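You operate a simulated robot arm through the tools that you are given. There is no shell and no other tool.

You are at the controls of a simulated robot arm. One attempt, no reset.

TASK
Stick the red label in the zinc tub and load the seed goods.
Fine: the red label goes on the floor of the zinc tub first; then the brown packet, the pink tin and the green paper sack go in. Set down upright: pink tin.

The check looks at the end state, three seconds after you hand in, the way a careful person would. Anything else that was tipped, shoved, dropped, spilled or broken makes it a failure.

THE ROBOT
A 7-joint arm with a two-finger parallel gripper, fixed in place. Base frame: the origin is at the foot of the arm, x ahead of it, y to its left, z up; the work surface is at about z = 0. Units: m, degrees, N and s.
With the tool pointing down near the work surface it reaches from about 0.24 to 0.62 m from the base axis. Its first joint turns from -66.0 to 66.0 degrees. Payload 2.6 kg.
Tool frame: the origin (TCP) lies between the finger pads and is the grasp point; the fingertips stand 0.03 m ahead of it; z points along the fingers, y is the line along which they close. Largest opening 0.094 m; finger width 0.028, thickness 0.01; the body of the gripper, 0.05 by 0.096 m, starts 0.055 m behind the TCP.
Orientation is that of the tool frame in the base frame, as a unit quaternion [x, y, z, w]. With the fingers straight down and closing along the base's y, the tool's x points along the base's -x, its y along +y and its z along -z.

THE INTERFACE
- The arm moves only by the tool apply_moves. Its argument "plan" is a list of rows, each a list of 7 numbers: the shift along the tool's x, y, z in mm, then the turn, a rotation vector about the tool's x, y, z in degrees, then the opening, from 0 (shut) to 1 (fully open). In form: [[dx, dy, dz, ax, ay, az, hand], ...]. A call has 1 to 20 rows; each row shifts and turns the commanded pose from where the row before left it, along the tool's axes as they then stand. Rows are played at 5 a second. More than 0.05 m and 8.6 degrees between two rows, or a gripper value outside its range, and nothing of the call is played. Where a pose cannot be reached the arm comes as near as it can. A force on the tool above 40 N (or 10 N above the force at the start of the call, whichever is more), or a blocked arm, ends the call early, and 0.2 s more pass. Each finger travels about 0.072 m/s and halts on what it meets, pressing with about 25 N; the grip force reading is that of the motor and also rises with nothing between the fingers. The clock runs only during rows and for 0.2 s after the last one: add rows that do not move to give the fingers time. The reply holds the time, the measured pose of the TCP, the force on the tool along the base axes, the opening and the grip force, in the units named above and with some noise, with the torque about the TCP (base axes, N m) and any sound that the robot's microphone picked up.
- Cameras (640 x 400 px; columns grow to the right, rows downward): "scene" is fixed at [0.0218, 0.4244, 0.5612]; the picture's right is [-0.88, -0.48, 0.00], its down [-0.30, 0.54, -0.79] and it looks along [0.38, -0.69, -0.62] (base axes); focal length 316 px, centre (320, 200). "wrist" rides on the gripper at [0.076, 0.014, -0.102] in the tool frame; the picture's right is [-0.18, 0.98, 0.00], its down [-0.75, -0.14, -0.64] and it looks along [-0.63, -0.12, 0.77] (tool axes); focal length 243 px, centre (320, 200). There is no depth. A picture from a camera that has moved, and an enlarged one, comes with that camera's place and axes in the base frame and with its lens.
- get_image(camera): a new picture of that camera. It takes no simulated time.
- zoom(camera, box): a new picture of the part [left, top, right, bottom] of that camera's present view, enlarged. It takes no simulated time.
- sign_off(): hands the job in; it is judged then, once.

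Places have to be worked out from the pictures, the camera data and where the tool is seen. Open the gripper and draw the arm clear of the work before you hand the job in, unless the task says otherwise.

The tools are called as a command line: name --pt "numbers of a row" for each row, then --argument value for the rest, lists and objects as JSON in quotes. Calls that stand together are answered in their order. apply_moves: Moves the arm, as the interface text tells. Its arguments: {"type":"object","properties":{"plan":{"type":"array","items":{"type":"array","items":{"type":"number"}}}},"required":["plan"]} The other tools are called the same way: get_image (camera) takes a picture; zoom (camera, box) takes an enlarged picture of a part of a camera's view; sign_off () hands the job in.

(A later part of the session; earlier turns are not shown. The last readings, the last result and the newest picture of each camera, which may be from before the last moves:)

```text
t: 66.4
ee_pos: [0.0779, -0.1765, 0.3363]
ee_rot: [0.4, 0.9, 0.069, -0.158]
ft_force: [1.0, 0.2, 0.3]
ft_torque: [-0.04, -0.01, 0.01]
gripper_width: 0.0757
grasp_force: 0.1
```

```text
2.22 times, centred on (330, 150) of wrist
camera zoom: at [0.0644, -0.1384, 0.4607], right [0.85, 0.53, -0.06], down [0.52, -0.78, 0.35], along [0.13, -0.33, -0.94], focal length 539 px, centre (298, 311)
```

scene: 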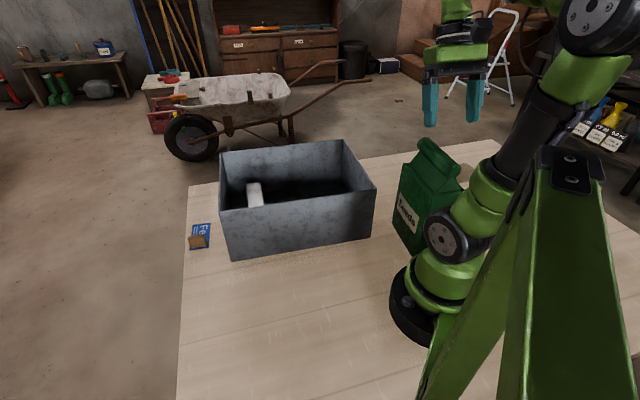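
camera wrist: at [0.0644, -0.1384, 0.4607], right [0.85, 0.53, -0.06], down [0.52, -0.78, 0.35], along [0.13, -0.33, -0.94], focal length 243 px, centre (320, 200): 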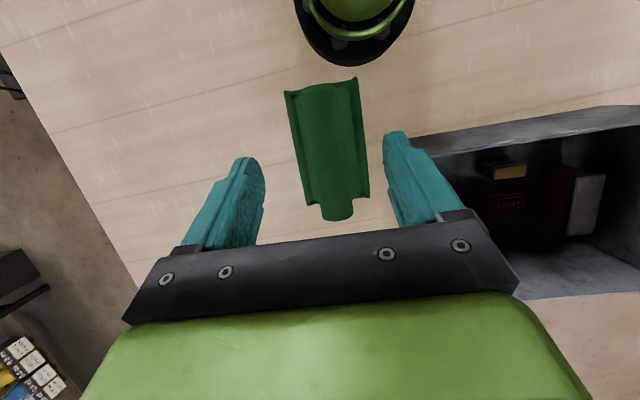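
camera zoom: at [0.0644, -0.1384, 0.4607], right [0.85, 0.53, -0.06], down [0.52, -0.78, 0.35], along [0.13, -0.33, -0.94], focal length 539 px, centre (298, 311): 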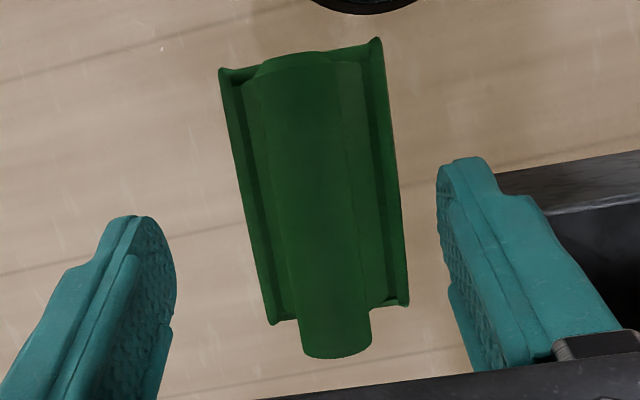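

The roll is centred within 1 mm. I lower vertically so the fingers straddle the roll at z ≈ 0.243.

apply_moves --pt "-13.7 0.3 37.6 0 0 0 0.8" --pt "-10.3 0 28.2 0 0 0 0.8" --pt "-7.9 0 21.6 0 0 0 0.8" --pt "0 0 0 0 0 0 0.8" --pt "0 0 0 0 0 0 0.8"

get_image --camera "wrist"

zoom --camera "scene" --box '[370, 60, 530, 260]'

```text
t: 67.6
ee_pos: [0.0782, -0.1755, 0.2447]
ee_rot: [0.4, 0.9, 0.069, -0.158]
ft_force: [-0.3, 0.5, 0.6]
ft_torque: [-0.01, -0.01, -0.02]
gripper_width: 0.0755
grasp_force: 0.0
```

```text
taken
camera wrist: at [0.0651, -0.1377, 0.3685], right [0.85, 0.53, -0.06], down [0.52, -0.78, 0.35], along [0.13, -0.33, -0.94], focal length 243 px, centre (320, 200)
```

wrist: 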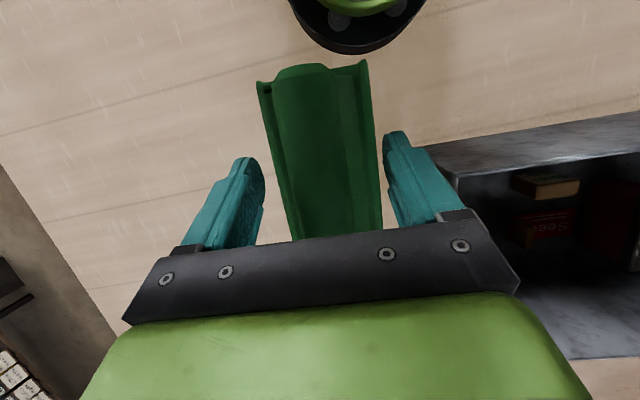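

```text
2.00 times, centred on (450, 160) of scene
camera zoom: at [0.0218, 0.4244, 0.5612], right [-0.88, -0.48, 0.0], down [-0.3, 0.54, -0.79], along [0.38, -0.69, -0.62], focal length 633 px, centre (60, 280)
```

zoom: 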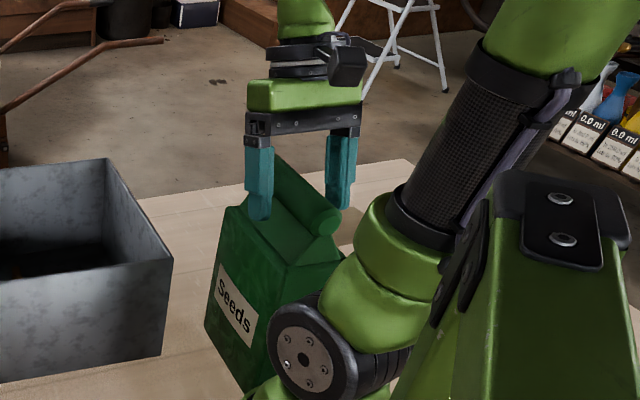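

The fingers straddle the roll squarely with the tips above the shoulders. I close on the roll.

apply_moves --pt "0 0 0 0 0 0 0.65" --pt "0 0 0 0 0 0 0.5" --pt "0 0 0 0 0 0 0.4" --pt "0 0 0 0 0 0 0.3" --pt "0 0 0 0 0 0 0.15" --pt "0 0 0 0 0 0 0.0" --pt "0 0 0 0 0 0 0.0"

get_image --camera "wrist"

zoom --camera "scene" --box '[370, 60, 530, 260]'

```text
t: 69.2
ee_pos: [0.0789, -0.1763, 0.2444]
ee_rot: [0.4, 0.9, 0.07, -0.158]
ft_force: [-2.3, -0.1, 1.0]
ft_torque: [-0.04, 0.02, -0.06]
gripper_width: 0.0347
grasp_force: 25.0
```

```text
taken
camera wrist: at [0.065, -0.1377, 0.3687], right [0.85, 0.53, -0.06], down [0.52, -0.78, 0.35], along [0.13, -0.33, -0.94], focal length 243 px, centre (320, 200)
```

wrist: 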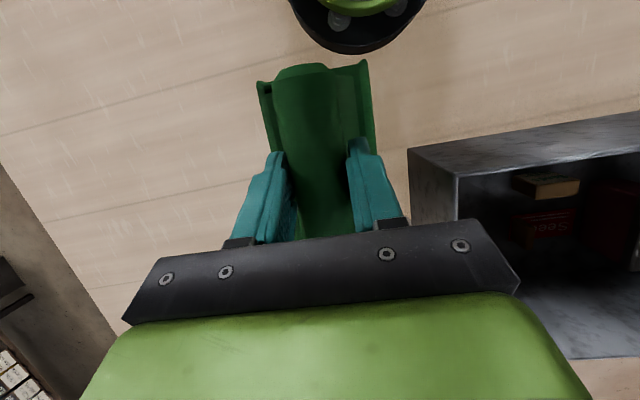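

```text
2.00 times, centred on (450, 160) of scene
camera zoom: at [0.0218, 0.4244, 0.5612], right [-0.88, -0.48, 0.0], down [-0.3, 0.54, -0.79], along [0.38, -0.69, -0.62], focal length 633 px, centre (60, 280)
```

zoom: 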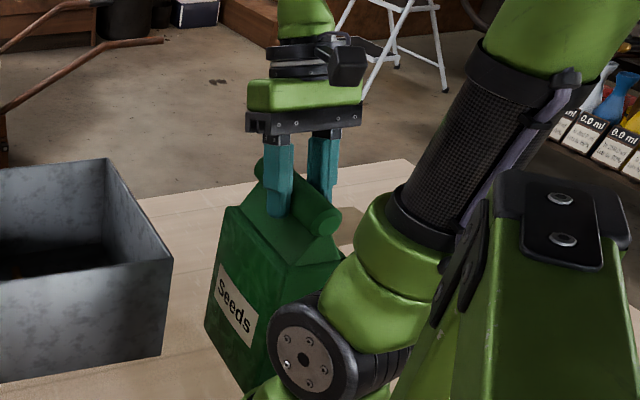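

Gripped at 35 mm. I lift 30 mm gently and check weight and tilt.

apply_moves --pt "1.7 0 -4.7 0 0 0 0" --pt "1.7 0 -4.7 0 0 0 0" --pt "3.4 0 -9.4 0 0 0 0" --pt "3.4 0 -9.4 0 0 0 0" --pt "0 0 0 0 0 0 0"

get_image --camera "wrist"

zoom --camera "scene" --box '[370, 60, 530, 260]'

```text
t: 70.4
ee_pos: [0.0783, -0.1771, 0.2758]
ee_rot: [0.399, 0.9, 0.07, -0.159]
ft_force: [-0.5, 0.1, -10.4]
ft_torque: [-0.03, 0.03, 0.0]
gripper_width: 0.0345
grasp_force: 24.9
```

```text
taken
camera wrist: at [0.0662, -0.139, 0.3995], right [0.85, 0.53, -0.06], down [0.52, -0.78, 0.35], along [0.13, -0.33, -0.94], focal length 243 px, centre (320, 200)
```

wrist: 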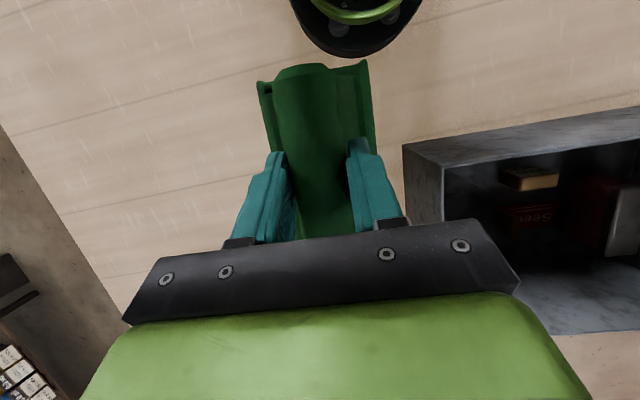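

```text
2.00 times, centred on (450, 160) of scene
camera zoom: at [0.0218, 0.4244, 0.5612], right [-0.88, -0.48, 0.0], down [-0.3, 0.54, -0.79], along [0.38, -0.69, -0.62], focal length 633 px, centre (60, 280)
```

zoom: 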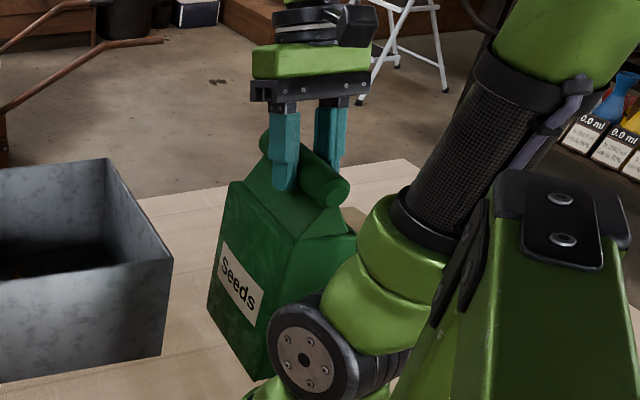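

The sack hangs level and balanced (10 N, no torque). I carry it outward from the base along the tub's side, still low, at moderate speed.

apply_moves --pt "-8 0 -6 0 0 0 0" --pt "-20 0 -13 0 0 0 0" --pt "-26.1 0 -15.9 0 0 0 0" --pt "-26.1 0 -15.9 0 0 0 0" --pt "-26.1 0 -15.9 0 0 0 0" --pt "-20 0 -10 0 0 0 0" --pt "-10 0 -4 0 0 0 0" --pt "0 0 0 0 0 0 0"

get_image --camera "wrist"

get_image --camera "scene"

```text
t: 72.2
ee_pos: [0.1828, -0.2912, 0.3033]
ee_rot: [0.399, 0.9, 0.069, -0.158]
ft_force: [-0.3, -0.3, -10.3]
ft_torque: [0.0, 0.0, -0.01]
gripper_width: 0.0346
grasp_force: 24.9
```

```text
taken
camera wrist: at [0.1695, -0.2529, 0.4267], right [0.85, 0.53, -0.06], down [0.52, -0.78, 0.35], along [0.13, -0.33, -0.94], focal length 243 px, centre (320, 200)
```

wrist: 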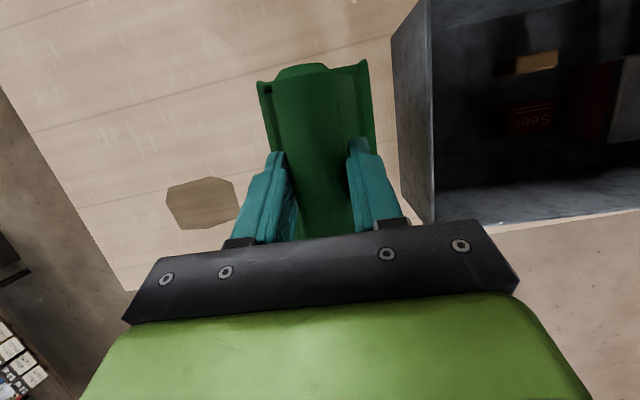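

```text
taken
```

scene: 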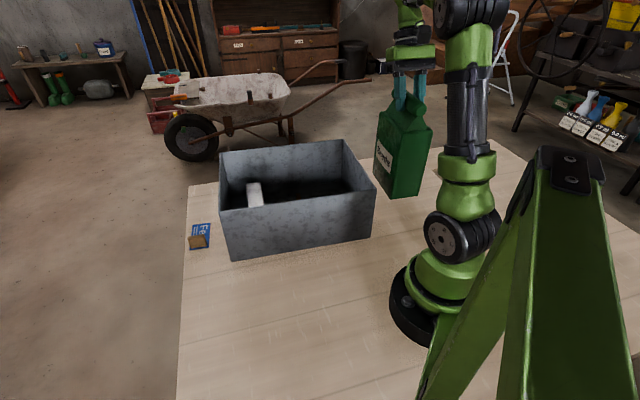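

Carried out cleanly. I raise it at this spot in steps, watching for reach limits.

apply_moves --pt "6.8 0 -18.8 0 0 0 0" --pt "10.3 0 -28.2 0 0 0 0" --pt "10.3 0 -28.2 0 0 0 0" --pt "6.8 0 -18.8 0 0 0 0" --pt "0 0 0 0 0 0 0"

get_image --camera "scene"

```text
t: 73.4
ee_pos: [0.1836, -0.2916, 0.394]
ee_rot: [0.399, 0.9, 0.069, -0.158]
ft_force: [0.3, 0.4, -10.8]
ft_torque: [0.04, 0.02, -0.01]
gripper_width: 0.0305
grasp_force: 24.6
out of reach, approached as far as the arm can: row 4
```

```text
taken
```

scene: 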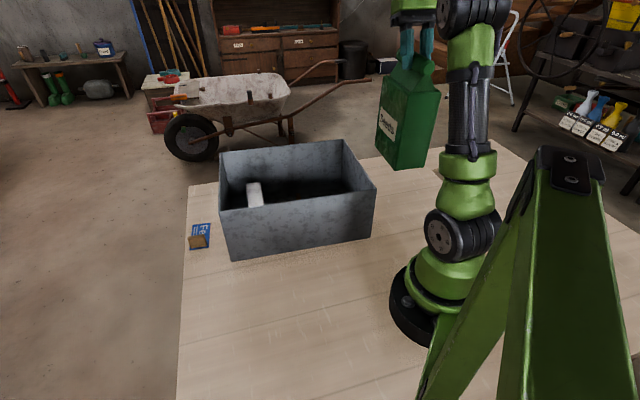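

Out of reach at z ≈ 0.394, and the grip width changed from 34.6 to 30.5 mm, which may mean the roll is slipping. I look closely before doing anything.

zoom --camera "scene" --box '[350, 0, 480, 180]'

get_image --camera "wrist"

zoom --camera "wrist" --box '[220, 40, 420, 260]'

```text
2.22 times, centred on (415, 90) of scene
camera zoom: at [0.0218, 0.4244, 0.5612], right [-0.88, -0.48, 0.0], down [-0.3, 0.54, -0.79], along [0.38, -0.69, -0.62], focal length 703 px, centre (109, 444)
```

zoom: 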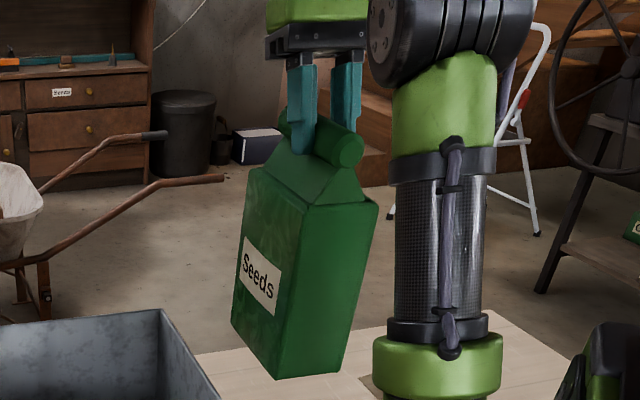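

```text
taken
camera wrist: at [0.1708, -0.2525, 0.517], right [0.85, 0.53, -0.06], down [0.52, -0.78, 0.35], along [0.13, -0.33, -0.93], focal length 243 px, centre (320, 200)
```

wrist: 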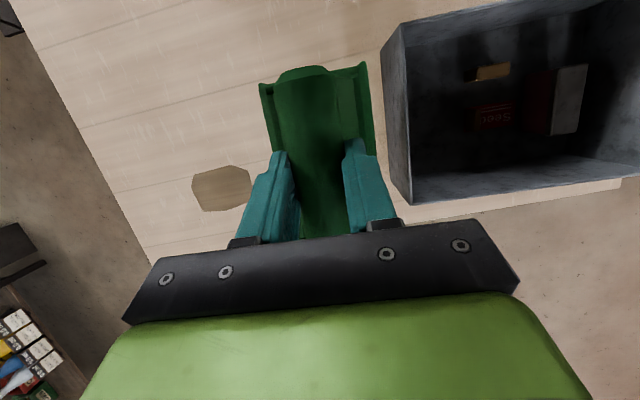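

```text
1.82 times, centred on (320, 150) of wrist
camera zoom: at [0.1708, -0.2525, 0.517], right [0.85, 0.53, -0.06], down [0.52, -0.78, 0.35], along [0.13, -0.33, -0.93], focal length 441 px, centre (320, 291)
```

zoom: 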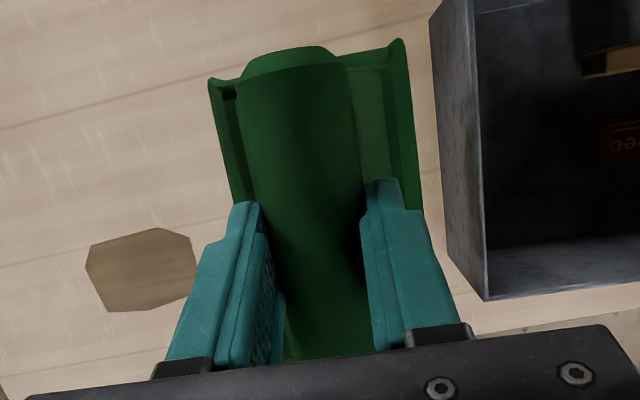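

The sack still hangs truly vertical but may have slid a few millimetres down in the fingers. I hold still briefly to see whether it is stable.

apply_moves --pt "0 0 0 0 0 0 0" --pt "0 0 0 0 0 0 0"

zoom --camera "wrist" --box '[220, 40, 420, 260]'

```text
t: 74.0
ee_pos: [0.1838, -0.2903, 0.3927]
ee_rot: [0.401, 0.9, 0.069, -0.157]
ft_force: [0.9, -0.1, -10.2]
ft_torque: [-0.01, 0.01, -0.03]
gripper_width: 0.0302
grasp_force: 25.0
```

```text
1.82 times, centred on (320, 150) of wrist
camera zoom: at [0.1707, -0.2524, 0.5169], right [0.85, 0.53, -0.06], down [0.52, -0.78, 0.35], along [0.13, -0.33, -0.93], focal length 441 px, centre (320, 291)
```

zoom: 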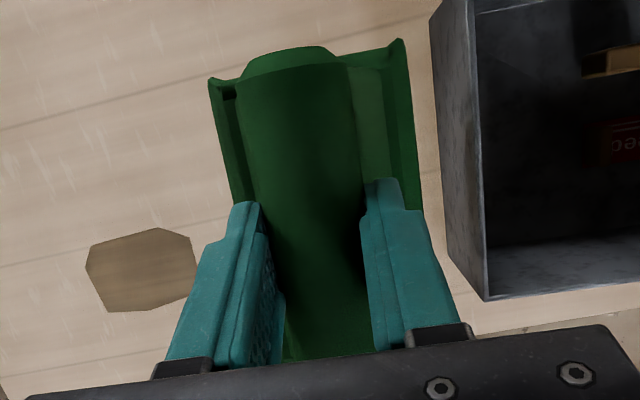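

The sack is stable now: the fingertips had been pinching the sloped gable and have settled onto the roll itself (30 mm). The 20° tilt is what limits the height, so I'll set the sack down here on the free table spot and regrip it with a vertical tool.

apply_moves --pt "-5.1 0 14.1 0 0 0 0" --pt "-8.5 0 23.5 0 0 0 0" --pt "-10.3 0 28.2 0 0 0 0" --pt "-10.3 0 28.2 0 0 0 0" --pt "-6.8 0 18.8 0 0 0 0" --pt "-3.1 0 8.5 0 0 0 0" --pt "0 0 0 0 0 0 0"

get_image --camera "scene"

```text
t: 75.6
ee_pos: [0.1816, -0.2919, 0.2639]
ee_rot: [0.4, 0.9, 0.07, -0.158]
ft_force: [-1.0, 0.1, -10.0]
ft_torque: [0.04, 0.03, 0.01]
gripper_width: 0.0302
grasp_force: 24.5
```

```text
taken
```

scene: 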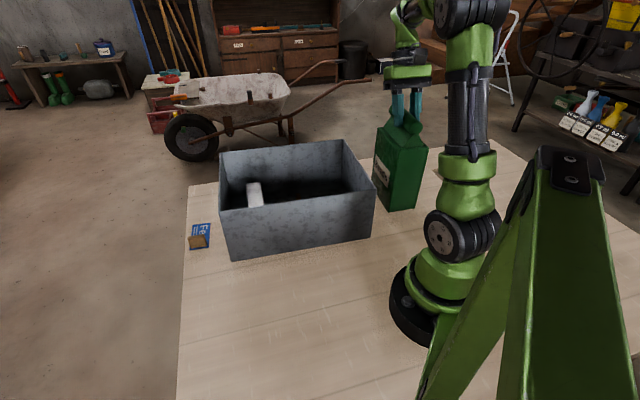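

The sack is steady, just above the table. I lower in small steps until the weight comes off.

apply_moves --pt "-2.4 0 6.6 0 0 0 0" --pt "-0.7 0 1.9 0 0 0 0" --pt "0 0 0 0 0 0 0"

apply_moves --pt "-0.7 0 1.9 0 0 0 0" --pt "0 0 0 0 0 0 0"

```text
t: 76.4
ee_pos: [0.1833, -0.2927, 0.257]
ee_rot: [0.401, 0.9, 0.07, -0.157]
ft_force: [1.0, 0.1, -9.8]
ft_torque: [-0.02, -0.03, -0.01]
gripper_width: 0.0303
grasp_force: 24.8
```

```text
t: 77.0
ee_pos: [0.1826, -0.2927, 0.2544]
ee_rot: [0.4, 0.9, 0.069, -0.158]
ft_force: [0.9, -0.1, -10.9]
ft_torque: [-0.02, 0.02, 0.01]
gripper_width: 0.0303
grasp_force: 25.2
```

Still fully suspended at z ≈ 0.254; I continue down in 1.5 mm steps.

apply_moves --pt "-0.5 0 1.4 0 0 0 0" --pt "0 0 0 0 0 0 0"

apply_moves --pt "-0.5 0 1.4 0 0 0 0" --pt "0 0 0 0 0 0 0"

apply_moves --pt "-0.35 0 0.95 0 0 0 0" --pt "0 0 0 0 0 0 0"

```text
t: 77.6
ee_pos: [0.1823, -0.2928, 0.2526]
ee_rot: [0.401, 0.9, 0.069, -0.159]
ft_force: [0.2, -0.3, -9.6]
ft_torque: [0.01, -0.02, 0.04]
gripper_width: 0.0301
grasp_force: 25.0
```

```text
t: 78.2
ee_pos: [0.1828, -0.2937, 0.2513]
ee_rot: [0.4, 0.9, 0.069, -0.158]
ft_force: [0.3, -0.1, -9.8]
ft_torque: [0.0, 0.01, -0.02]
gripper_width: 0.0302
grasp_force: 25.1
```

```text
t: 78.8
ee_pos: [0.1812, -0.2932, 0.2501]
ee_rot: [0.401, 0.9, 0.069, -0.158]
ft_force: [0.1, 0.3, -9.8]
ft_torque: [0.03, 0.04, -0.01]
gripper_width: 0.0302
grasp_force: 25.1
```

No contact yet at z ≈ 0.250. Continuing in 1 mm steps.

apply_moves --pt "-0.35 0 0.95 0 0 0 0" --pt "0 0 0 0 0 0 0"

apply_moves --pt "-0.35 0 0.95 0 0 0 0" --pt "0 0 0 0 0 0 0"

apply_moves --pt "-0.35 0 0.95 0 0 0 0" --pt "0 0 0 0 0 0 0"

```text
t: 79.4
ee_pos: [0.1826, -0.2932, 0.2494]
ee_rot: [0.4, 0.9, 0.069, -0.158]
ft_force: [0.4, -0.2, -9.6]
ft_torque: [-0.03, 0.03, 0.0]
gripper_width: 0.0302
grasp_force: 25.3
```

```text
t: 80.0
ee_pos: [0.1822, -0.2929, 0.249]
ee_rot: [0.401, 0.9, 0.069, -0.157]
ft_force: [-0.7, 0.4, 8.0]
ft_torque: [0.6, 0.52, -0.05]
gripper_width: 0.03
grasp_force: 25.3
```

```text
t: 80.6
ee_pos: [0.1823, -0.2933, 0.2486]
ee_rot: [0.401, 0.9, 0.069, -0.155]
ft_force: [0.9, 2.5, 31.7]
ft_torque: [-0.11, -0.27, -0.14]
gripper_width: 0.0302
grasp_force: 25.3
```

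Contact reached and now pressing 32 N. I back off about 1 mm and then release.

apply_moves --pt "0.35 0 -0.95 0 0 0 0" --pt "0 0 0 0 0 0 0"

```text
t: 81.2
ee_pos: [0.1819, -0.294, 0.2488]
ee_rot: [0.401, 0.9, 0.069, -0.157]
ft_force: [-1.5, 7.1, 36.5]
ft_torque: [-0.18, -0.24, -0.03]
gripper_width: 0.0304
grasp_force: 24.8
```

Force remains high, so I ease up another millimetre.

apply_moves --pt "0.35 0 -0.95 0 0 0 0" --pt "0 0 0 0 0 0 0" --pt "0 0 0 0 0 0 0"

```text
t: 82.0
ee_pos: [0.1821, -0.293, 0.2488]
ee_rot: [0.4, 0.9, 0.069, -0.159]
ft_force: [-0.3, 2.3, 8.7]
ft_torque: [-0.52, -0.47, -0.14]
gripper_width: 0.0304
grasp_force: 24.4
```

Load is down to about 9 N. I open the fingers slowly to leave the sack standing.

apply_moves --pt "0 0 0 0 0 0 0.36" --pt "0 0 0 0 0 0 0.45" --pt "0 0 0 0 0 0 0.6" --pt "0 0 0 0 0 0 0.8" --pt "0 0 0 0 0 0 0.8"

get_image --camera "wrist"

zoom --camera "scene" --box '[340, 50, 470, 230]'

```text
t: 83.2
ee_pos: [0.1836, -0.2937, 0.2496]
ee_rot: [0.401, 0.9, 0.069, -0.158]
ft_force: [0.1, 0.0, 0.4]
ft_torque: [0.02, -0.01, 0.0]
gripper_width: 0.0753
grasp_force: 0.0
```

```text
taken
camera wrist: at [0.1702, -0.2546, 0.3731], right [0.85, 0.53, -0.06], down [0.52, -0.78, 0.35], along [0.13, -0.33, -0.94], focal length 243 px, centre (320, 200)
```

wrist: 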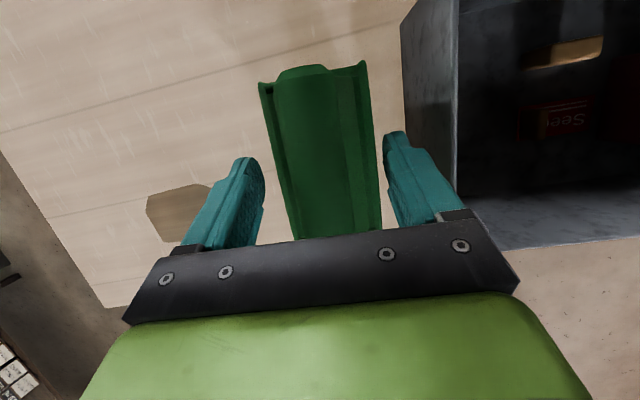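

```text
2.22 times, centred on (405, 140) of scene
camera zoom: at [0.0218, 0.4244, 0.5612], right [-0.88, -0.48, 0.0], down [-0.3, 0.54, -0.79], along [0.38, -0.69, -0.62], focal length 703 px, centre (131, 333)
```

zoom: 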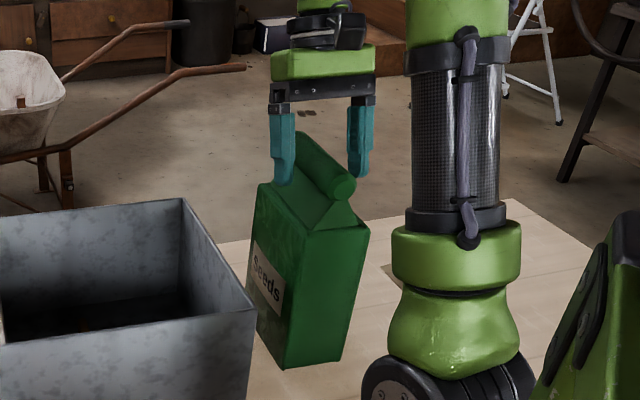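

The sack stands free and upright. I rise 65 mm, bring the tool to vertical, and look at it again.

apply_moves --pt "5.1 0 -14.1 0 0 0 0.8" --pt "8.5 0 -23.5 0 0 0 0.8" --pt "8.5 0 -23.5 0 0 0 0.8" --pt "0 0 0 0 -6.6 0 0.8" --pt "0 0 0 0 -6.7 0 0.8" --pt "0 0 0 0 -6.7 0 0.8" --pt "0 0 0 0 0 0 0.8" --pt "0 0 0 0 0 0 0.8"

get_image --camera "wrist"

get_image --camera "scene"

```text
t: 85.0
ee_pos: [0.1831, -0.292, 0.3148]
ee_rot: [0.406, 0.914, -0.001, 0.0]
ft_force: [0.2, 1.6, -0.3]
ft_torque: [0.0, 0.01, 0.01]
gripper_width: 0.0752
grasp_force: 0.0
```

```text
taken
camera wrist: at [0.144, -0.2248, 0.4187], right [0.85, 0.52, 0.0], down [0.4, -0.65, 0.64], along [0.34, -0.55, -0.77], focal length 243 px, centre (320, 200)
```

wrist: 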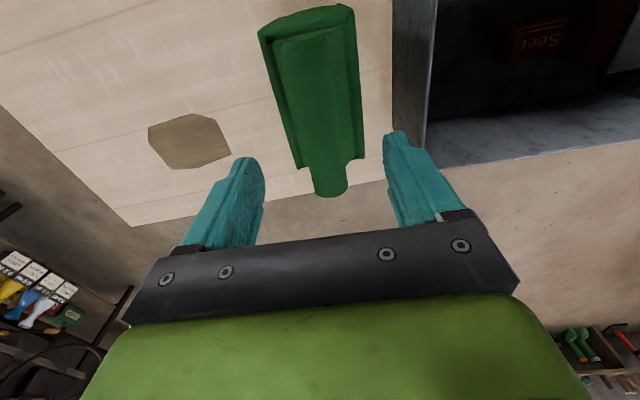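

```text
taken
```

scene: 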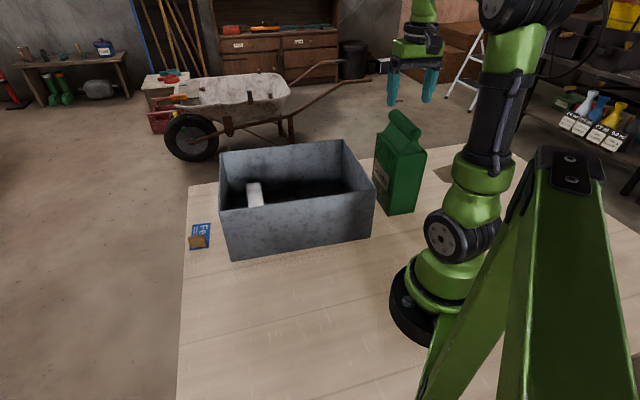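

The tool is vertical and the sack stands where I left it. I zoom to confirm the roll's centre.

zoom --camera "wrist" --box '[220, 0, 420, 210]'

zoom --camera "scene" --box '[350, 90, 450, 230]'

```text
1.90 times, centred on (320, 105) of wrist
camera zoom: at [0.144, -0.2248, 0.4187], right [0.85, 0.52, 0.0], down [0.4, -0.65, 0.64], along [0.34, -0.55, -0.77], focal length 462 px, centre (320, 381)
```

zoom: 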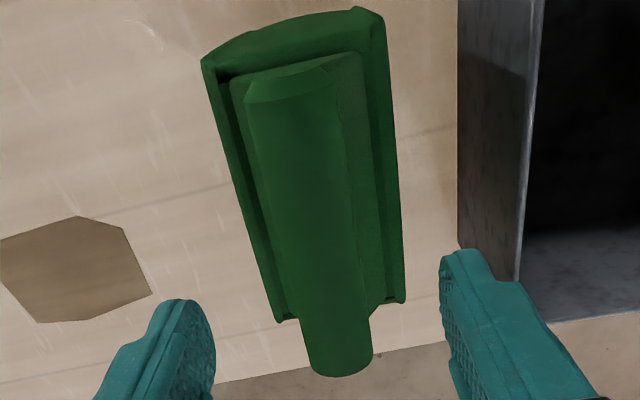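

```text
2.86 times, centred on (400, 160) of scene
camera zoom: at [0.0218, 0.4244, 0.5612], right [-0.88, -0.48, 0.0], down [-0.3, 0.54, -0.79], along [0.38, -0.69, -0.62], focal length 904 px, centre (91, 314)
```

zoom: 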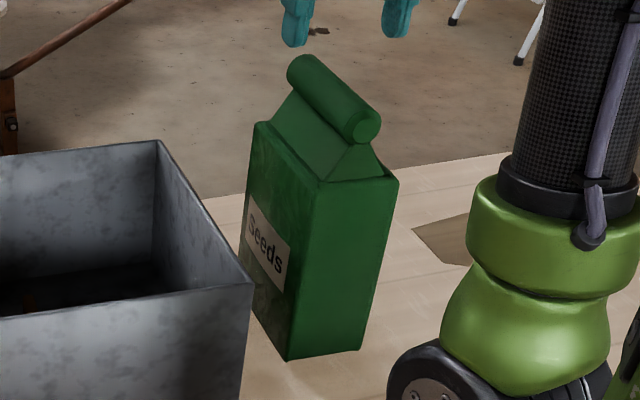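

Roll centre is at about (0.187, -0.295), within a few millimetres of the tool. I lower vertically to z ≈ 0.248, so the pads cover the whole roll above the gable, and close.

apply_moves --pt "-3 0.3 25 0 0 0 0.8" --pt "0 0 25 0 0 0 0.8" --pt "0 0 16.5 0 0 0 0.8" --pt "0 0 0 0 0 0 0.8" --pt "0 0 0 0 0 0 0.8"

get_image --camera "wrist"

zoom --camera "scene" --box '[350, 60, 450, 200]'

```text
t: 86.2
ee_pos: [0.184, -0.2938, 0.247]
ee_rot: [0.406, 0.914, -0.001, 0.0]
ft_force: [-0.6, -0.1, -0.5]
ft_torque: [-0.03, 0.0, 0.02]
gripper_width: 0.0753
grasp_force: 0.0
```

```text
taken
camera wrist: at [0.1434, -0.2262, 0.3508], right [0.85, 0.52, 0.0], down [0.4, -0.65, 0.64], along [0.33, -0.55, -0.77], focal length 243 px, centre (320, 200)
```

wrist: 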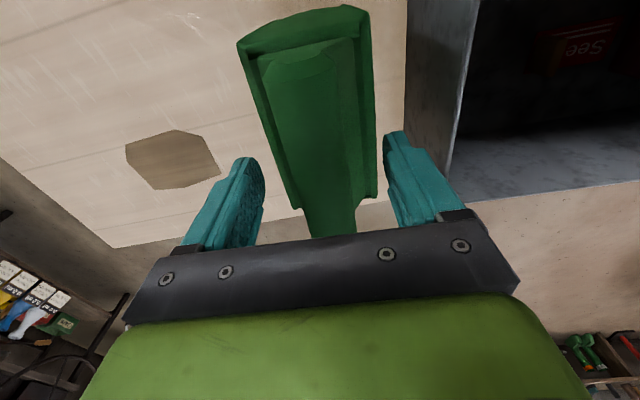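

```text
2.86 times, centred on (400, 130) of scene
camera zoom: at [0.0218, 0.4244, 0.5612], right [-0.88, -0.48, 0.0], down [-0.3, 0.54, -0.79], along [0.38, -0.69, -0.62], focal length 904 px, centre (91, 400)
```

zoom: 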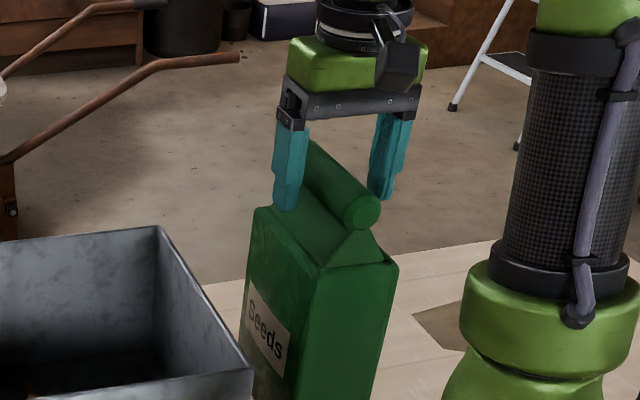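

The fingers are well placed around the roll's middle. I close on it.

apply_moves --pt "0 0 0 0 0 0 0.6" --pt "0 0 0 0 0 0 0.45" --pt "0 0 0 0 0 0 0.35" --pt "0 0 0 0 0 0 0.2" --pt "0 0 0 0 0 0 0.0" --pt "0 0 0 0 0 0 0.0" --pt "0 0 0 0 0 0 0.0"

apply_moves --pt "0 0 -3 0 0 0 0" --pt "0 0 -6 0 0 0 0" --pt "0 0 -8 0 0 0 0" --pt "0 0 -3 0 0 0 0" --pt "0 0 0 0 0 0 0"

zoom --camera "scene" --box '[350, 60, 450, 220]'

```text
t: 87.8
ee_pos: [0.1839, -0.294, 0.2468]
ee_rot: [0.406, 0.914, -0.002, 0.001]
ft_force: [2.9, 1.8, 0.8]
ft_torque: [0.2, -0.15, -0.02]
gripper_width: 0.0303
grasp_force: 25.0
```

```text
t: 89.0
ee_pos: [0.1861, -0.2943, 0.2669]
ee_rot: [0.407, 0.914, -0.001, 0.001]
ft_force: [-1.0, 0.2, -10.1]
ft_torque: [0.01, 0.04, 0.01]
gripper_width: 0.0303
grasp_force: 25.0
```

```text
2.50 times, centred on (400, 140) of scene
camera zoom: at [0.0218, 0.4244, 0.5612], right [-0.88, -0.48, 0.0], down [-0.3, 0.54, -0.79], along [0.38, -0.69, -0.62], focal length 791 px, centre (120, 350)
```

zoom: 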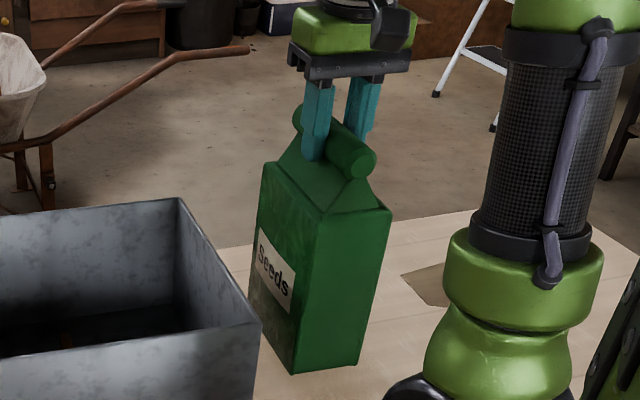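

The grip is on the roll itself now (30.3 mm) and the sack hangs level. I lift gently to z ≈ 0.43.

apply_moves --pt "0 0 -8 0 0 0 0" --pt "0 0 -15 0 0 0 0" --pt "0 0 -22 0 0 0 0" --pt "0 0 -25 0 0 0 0" --pt "0 0 -25 0 0 0 0" --pt "0 0 -25 0 0 0 0" --pt "0 0 -22 0 0 0 0" --pt "0 0 -14 0 0 0 0" --pt "0 0 -7 0 0 0 0" --pt "0 0 0 0 0 0 0"

get_image --camera "scene"

get_image --camera "wrist"

```text
t: 91.2
ee_pos: [0.1845, -0.2952, 0.4305]
ee_rot: [0.405, 0.914, 0.0, 0.0]
ft_force: [0.4, -0.4, -9.4]
ft_torque: [0.04, 0.0, 0.02]
gripper_width: 0.0304
grasp_force: 24.9
```

```text
taken
```

scene: 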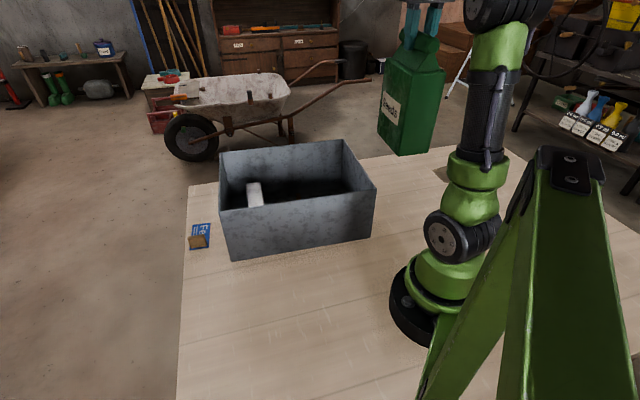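

```text
taken
camera wrist: at [0.1451, -0.2267, 0.5343], right [0.85, 0.52, 0.0], down [0.4, -0.65, 0.64], along [0.33, -0.55, -0.77], focal length 243 px, centre (320, 200)
```

wrist: 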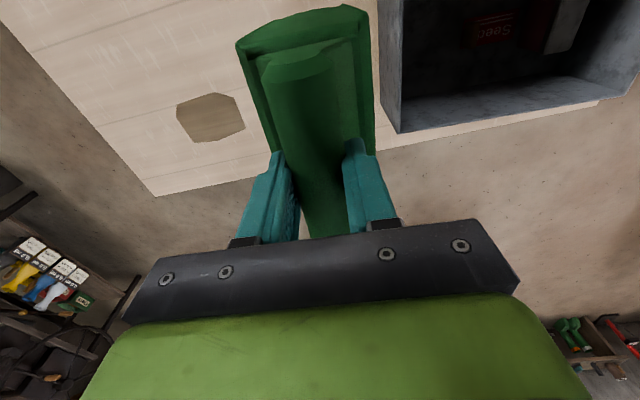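

Lifted cleanly with the width steady; the sack's bottom is about 32 mm above the rim. I move it 183 mm along the tub's long axis to above its free end, gently.

apply_moves --pt "0 8 0 0 0 0 0" --pt "0 17 0 0 0 0 0" --pt "0 25 0 0 0 0 0" --pt "0 28 0 0 0 0 0" --pt "0 28 0 0 0 0 0" --pt "0 28 0 0 0 0 0" --pt "0 24 0 0 0 0 0" --pt "0 16 0 0 0 0 0" --pt "0 9 0 0 0 0 0" --pt "0 0 0 0 0 0 0"

get_image --camera "scene"

get_image --camera "wrist"

```text
t: 93.4
ee_pos: [0.3232, -0.1705, 0.4304]
ee_rot: [0.406, 0.914, -0.001, 0.001]
ft_force: [-1.5, 0.8, -10.1]
ft_torque: [-0.03, 0.03, 0.02]
gripper_width: 0.0303
grasp_force: 25.1
```

```text
taken
```

scene: 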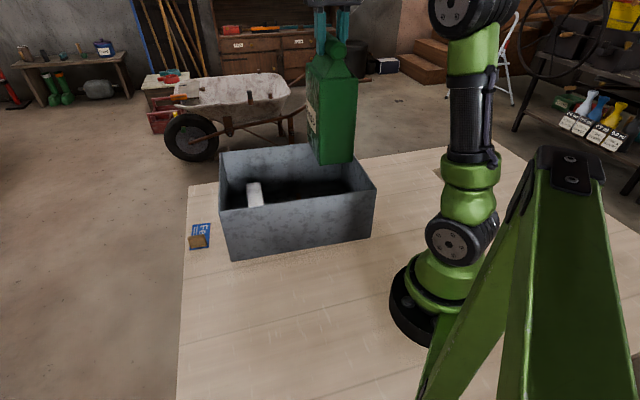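

```text
taken
camera wrist: at [0.2839, -0.1039, 0.5344], right [0.85, 0.52, 0.0], down [0.4, -0.65, 0.64], along [0.33, -0.55, -0.77], focal length 243 px, centre (320, 200)
```

wrist: 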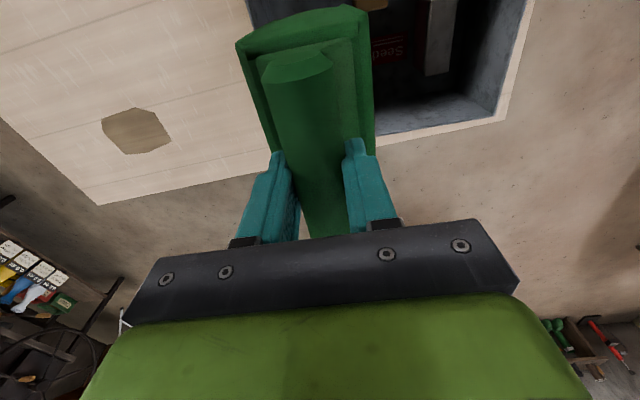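

The sack is over the tub's near end. I zoom in to verify the bottom corners against the rim before lowering.

zoom --camera "scene" --box '[280, 30, 400, 200]'

```text
2.35 times, centred on (340, 115) of scene
camera zoom: at [0.0218, 0.4244, 0.5612], right [-0.88, -0.48, 0.0], down [-0.3, 0.54, -0.79], along [0.38, -0.69, -0.62], focal length 744 px, centre (273, 400)
```

zoom: 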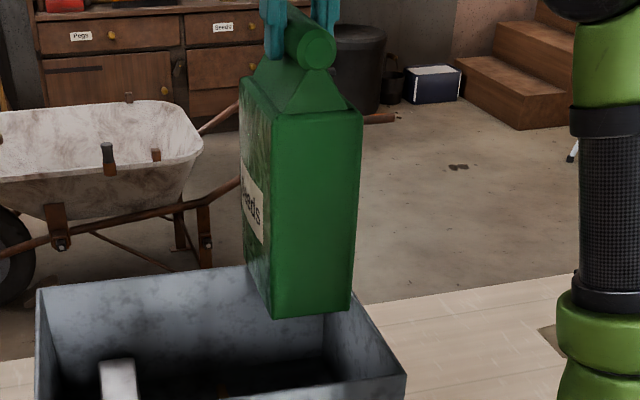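

Bottom corners give the sack centre at about a = -0.097, b = 0.01 to 0.02 in the tub's frame, so there is at least 25 mm to every wall and to the label and packet. I lower it into the tub.

apply_moves --pt "0 0 8 0 0 0 0" --pt "0 0 17 0 0 0 0" --pt "0 0 24 0 0 0 0" --pt "0 0 24 0 0 0 0" --pt "0 0 17 0 0 0 0" --pt "0 0 8 0 0 0 0" --pt "0 0 0 0 0 0 0"

get_image --camera "wrist"

zoom --camera "scene" --box '[210, 50, 400, 260]'

```text
t: 95.0
ee_pos: [0.3198, -0.1712, 0.3328]
ee_rot: [0.406, 0.914, -0.002, 0.0]
ft_force: [-1.1, 0.1, -10.6]
ft_torque: [0.04, 0.0, 0.04]
gripper_width: 0.03
grasp_force: 24.8
```

```text
taken
camera wrist: at [0.2802, -0.103, 0.435], right [0.85, 0.52, 0.0], down [0.4, -0.65, 0.64], along [0.34, -0.55, -0.77], focal length 243 px, centre (320, 200)
```

wrist: 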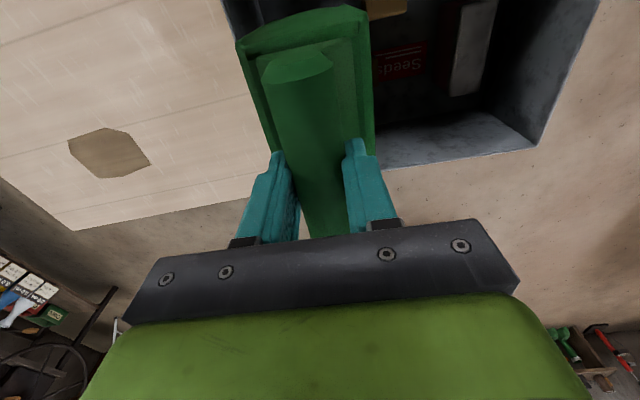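

```text
1.90 times, centred on (305, 155) of scene
camera zoom: at [0.0218, 0.4244, 0.5612], right [-0.88, -0.48, 0.0], down [-0.3, 0.54, -0.79], along [0.38, -0.69, -0.62], focal length 603 px, centre (349, 286)
```

zoom: 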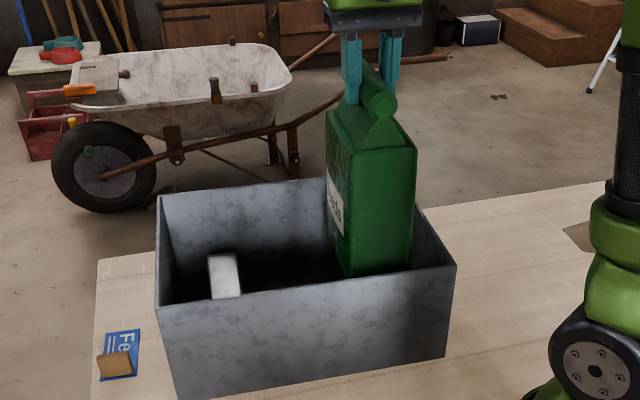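

It is entering the tub with clear space on all sides and no contact force. I keep lowering to about 10 mm above the floor.

apply_moves --pt "0 0 8 0 0 0 0" --pt "0 0 16 0 0 0 0" --pt "0 0 20 0 0 0 0" --pt "0 0 14 0 0 0 0" --pt "0 0 8 0 0 0 0" --pt "0 0 0 0 0 0 0"

zoom --camera "scene" --box '[210, 50, 400, 260]'

get_image --camera "wrist"

```text
t: 96.4
ee_pos: [0.3208, -0.1722, 0.2648]
ee_rot: [0.406, 0.914, -0.001, -0.001]
ft_force: [0.8, 0.2, -10.2]
ft_torque: [0.01, 0.03, -0.02]
gripper_width: 0.0302
grasp_force: 25.3
```

```text
1.90 times, centred on (305, 155) of scene
camera zoom: at [0.0218, 0.4244, 0.5612], right [-0.88, -0.48, 0.0], down [-0.3, 0.54, -0.79], along [0.38, -0.69, -0.62], focal length 603 px, centre (349, 286)
```

zoom: 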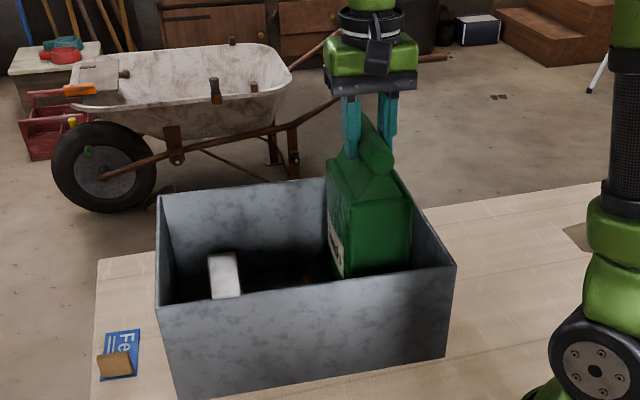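

```text
taken
camera wrist: at [0.2813, -0.1044, 0.3692], right [0.85, 0.52, 0.0], down [0.4, -0.65, 0.64], along [0.33, -0.55, -0.77], focal length 243 px, centre (320, 200)
```

wrist: 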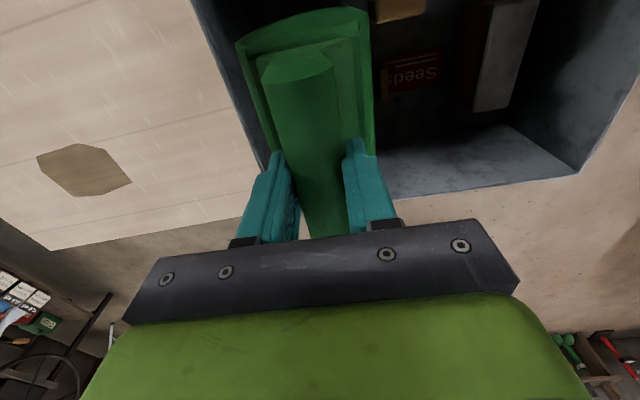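

The sack hangs about 9 mm above the tub floor, clear of the label's tab. I lower in fine steps until the floor takes the weight.

apply_moves --pt "0 0 4 0 0 0 0" --pt "0 0 2 0 0 0 0" --pt "0 0 0 0 0 0 0"

apply_moves --pt "0 0 1 0 0 0 0" --pt "0 0 0 0 0 0 0"

apply_moves --pt "0 0 1 0 0 0 0" --pt "0 0 0 0 0 0 0"

```text
t: 97.2
ee_pos: [0.3204, -0.1711, 0.2591]
ee_rot: [0.406, 0.914, -0.002, 0.0]
ft_force: [0.0, 0.2, -9.9]
ft_torque: [0.06, 0.03, -0.03]
gripper_width: 0.0303
grasp_force: 25.1
```

```text
t: 97.8
ee_pos: [0.3209, -0.1738, 0.2585]
ee_rot: [0.406, 0.914, -0.001, 0.001]
ft_force: [0.1, -0.1, -10.2]
ft_torque: [0.02, -0.03, 0.03]
gripper_width: 0.0302
grasp_force: 25.0
```

```text
t: 98.4
ee_pos: [0.3207, -0.1725, 0.2579]
ee_rot: [0.406, 0.914, -0.002, 0.001]
ft_force: [-0.7, 0.6, -9.4]
ft_torque: [0.0, 0.01, 0.04]
gripper_width: 0.0304
grasp_force: 25.4
```

Still suspended at z ≈ 0.258; continuing with 1 mm steps.

apply_moves --pt "0 0 1 0 0 0 0" --pt "0 0 0 0 0 0 0"

apply_moves --pt "0 0 0.7 0 0 0 0" --pt "0 0 0 0 0 0 0"

```text
t: 99.0
ee_pos: [0.3212, -0.1726, 0.2579]
ee_rot: [0.406, 0.914, -0.002, 0.0]
ft_force: [0.2, 1.1, -10.2]
ft_torque: [0.02, -0.01, 0.02]
gripper_width: 0.0303
grasp_force: 25.2
```

```text
t: 99.6
ee_pos: [0.3211, -0.173, 0.2568]
ee_rot: [0.406, 0.914, -0.002, 0.0]
ft_force: [-0.1, -0.2, -9.9]
ft_torque: [0.01, 0.03, -0.01]
gripper_width: 0.0304
grasp_force: 25.4
```

Not touching yet at z ≈ 0.257; a few more small steps.

apply_moves --pt "0 0 0.7 0 0 0 0" --pt "0 0 0 0 0 0 0"

apply_moves --pt "0 0 0.7 0 0 0 0" --pt "0 0 0 0 0 0 0"

```text
t: 100.2
ee_pos: [0.3221, -0.1724, 0.256]
ee_rot: [0.406, 0.914, -0.002, 0.001]
ft_force: [0.1, 0.4, -10.3]
ft_torque: [0.05, -0.01, -0.01]
gripper_width: 0.0305
grasp_force: 24.7
```

```text
t: 100.8
ee_pos: [0.3212, -0.1724, 0.2554]
ee_rot: [0.406, 0.914, -0.001, 0.0]
ft_force: [0.6, -0.1, -9.6]
ft_torque: [0.02, 0.0, 0.01]
gripper_width: 0.0302
grasp_force: 25.2
```

Continuing: z ≈ 0.2554, still carrying the full weight.

apply_moves --pt "0 0 0.7 0 0 0 0" --pt "0 0 0 0 0 0 0"

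apply_moves --pt "0 0 0.6 0 0 0 0" --pt "0 0 0 0 0 0 0"

```text
t: 101.4
ee_pos: [0.3225, -0.1713, 0.2538]
ee_rot: [0.406, 0.914, -0.001, 0.0]
ft_force: [-2.1, -1.8, -3.4]
ft_torque: [0.15, 0.29, -0.01]
gripper_width: 0.0305
grasp_force: 24.9
```

```text
t: 102.0
ee_pos: [0.3217, -0.1719, 0.2549]
ee_rot: [0.407, 0.914, 0.0, 0.001]
ft_force: [-7.7, 3.1, 9.8]
ft_torque: [0.42, 0.6, 0.03]
gripper_width: 0.0303
grasp_force: 24.8
```

The floor has taken the weight (about +10 N). I open the fingers slowly to release the sack.

apply_moves --pt "0 0 0 0 0 0 0.35" --pt "0 0 0 0 0 0 0.42" --pt "0 0 0 0 0 0 0.5" --pt "0 0 0 0 0 0 0.65" --pt "0 0 0 0 0 0 0.75" --pt "0 0 0 0 0 0 0.75"

get_image --camera "wrist"

zoom --camera "scene" --box '[210, 50, 400, 260]'

```text
t: 103.4
ee_pos: [0.3215, -0.1709, 0.2545]
ee_rot: [0.406, 0.914, -0.001, 0.0]
ft_force: [0.7, 0.2, 1.0]
ft_torque: [-0.02, 0.0, -0.01]
gripper_width: 0.0706
grasp_force: 0.0
```

```text
taken
camera wrist: at [0.2821, -0.1043, 0.3582], right [0.85, 0.52, 0.0], down [0.4, -0.65, 0.64], along [0.34, -0.55, -0.77], focal length 243 px, centre (320, 200)
```

wrist: 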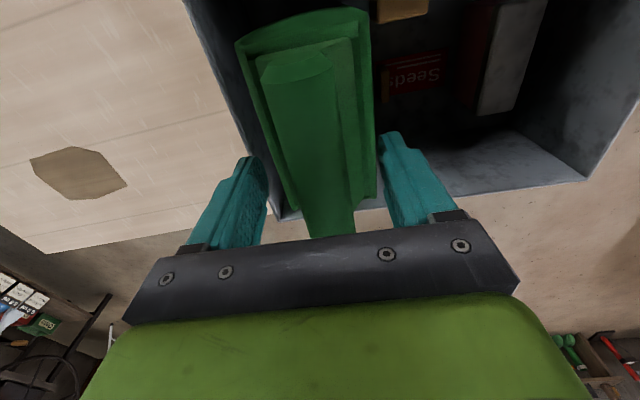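

```text
1.90 times, centred on (305, 155) of scene
camera zoom: at [0.0218, 0.4244, 0.5612], right [-0.88, -0.48, 0.0], down [-0.3, 0.54, -0.79], along [0.38, -0.69, -0.62], focal length 603 px, centre (349, 286)
```

zoom: 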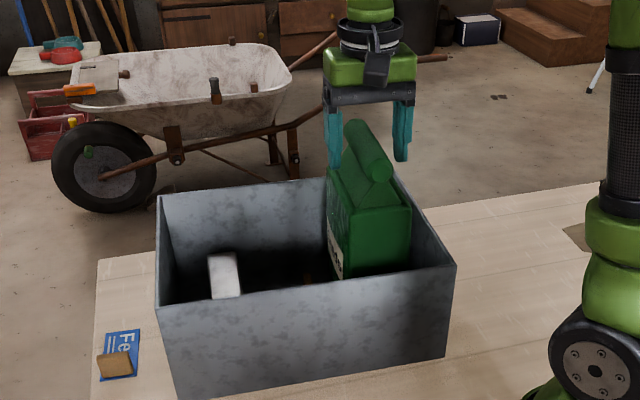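

The sack stands upright in the tub and the fingers are clear of it. I rise straight up and away.

apply_moves --pt "0 0 -10 0 0 0 0.75" --pt "0 0 -25 0 0 0 0.75" --pt "0 0 -40 0 0 0 0.75" --pt "0 0 -40 0 0 0 0.75" --pt "0 0 -40 0 0 0 0.75" --pt "0 0 0 0 0 0 0.75"

get_image --camera "wrist"

get_image --camera "scene"

```text
t: 104.8
ee_pos: [0.3227, -0.1755, 0.4072]
ee_rot: [0.405, 0.914, -0.001, 0.0]
ft_force: [0.5, -0.4, 0.2]
ft_torque: [-0.02, 0.0, -0.01]
gripper_width: 0.0706
grasp_force: 0.1
```

```text
taken
camera wrist: at [0.2826, -0.1064, 0.5111], right [0.85, 0.52, 0.0], down [0.4, -0.65, 0.64], along [0.33, -0.55, -0.77], focal length 243 px, centre (320, 200)
```

wrist: 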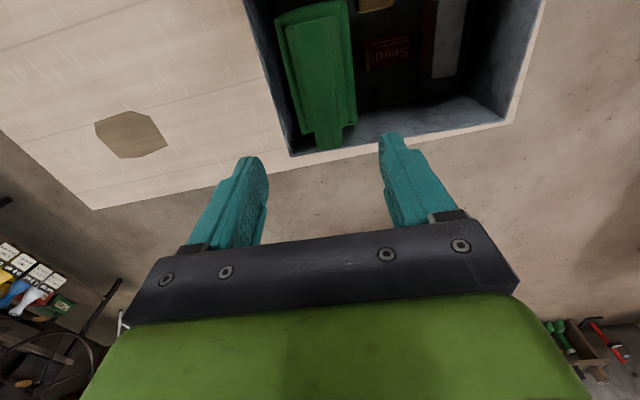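

```text
taken
```

scene: 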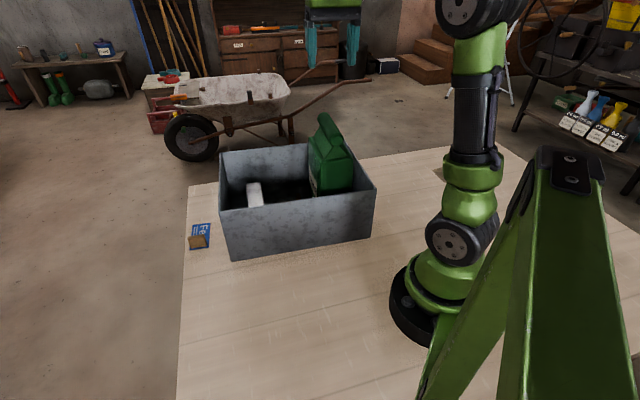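

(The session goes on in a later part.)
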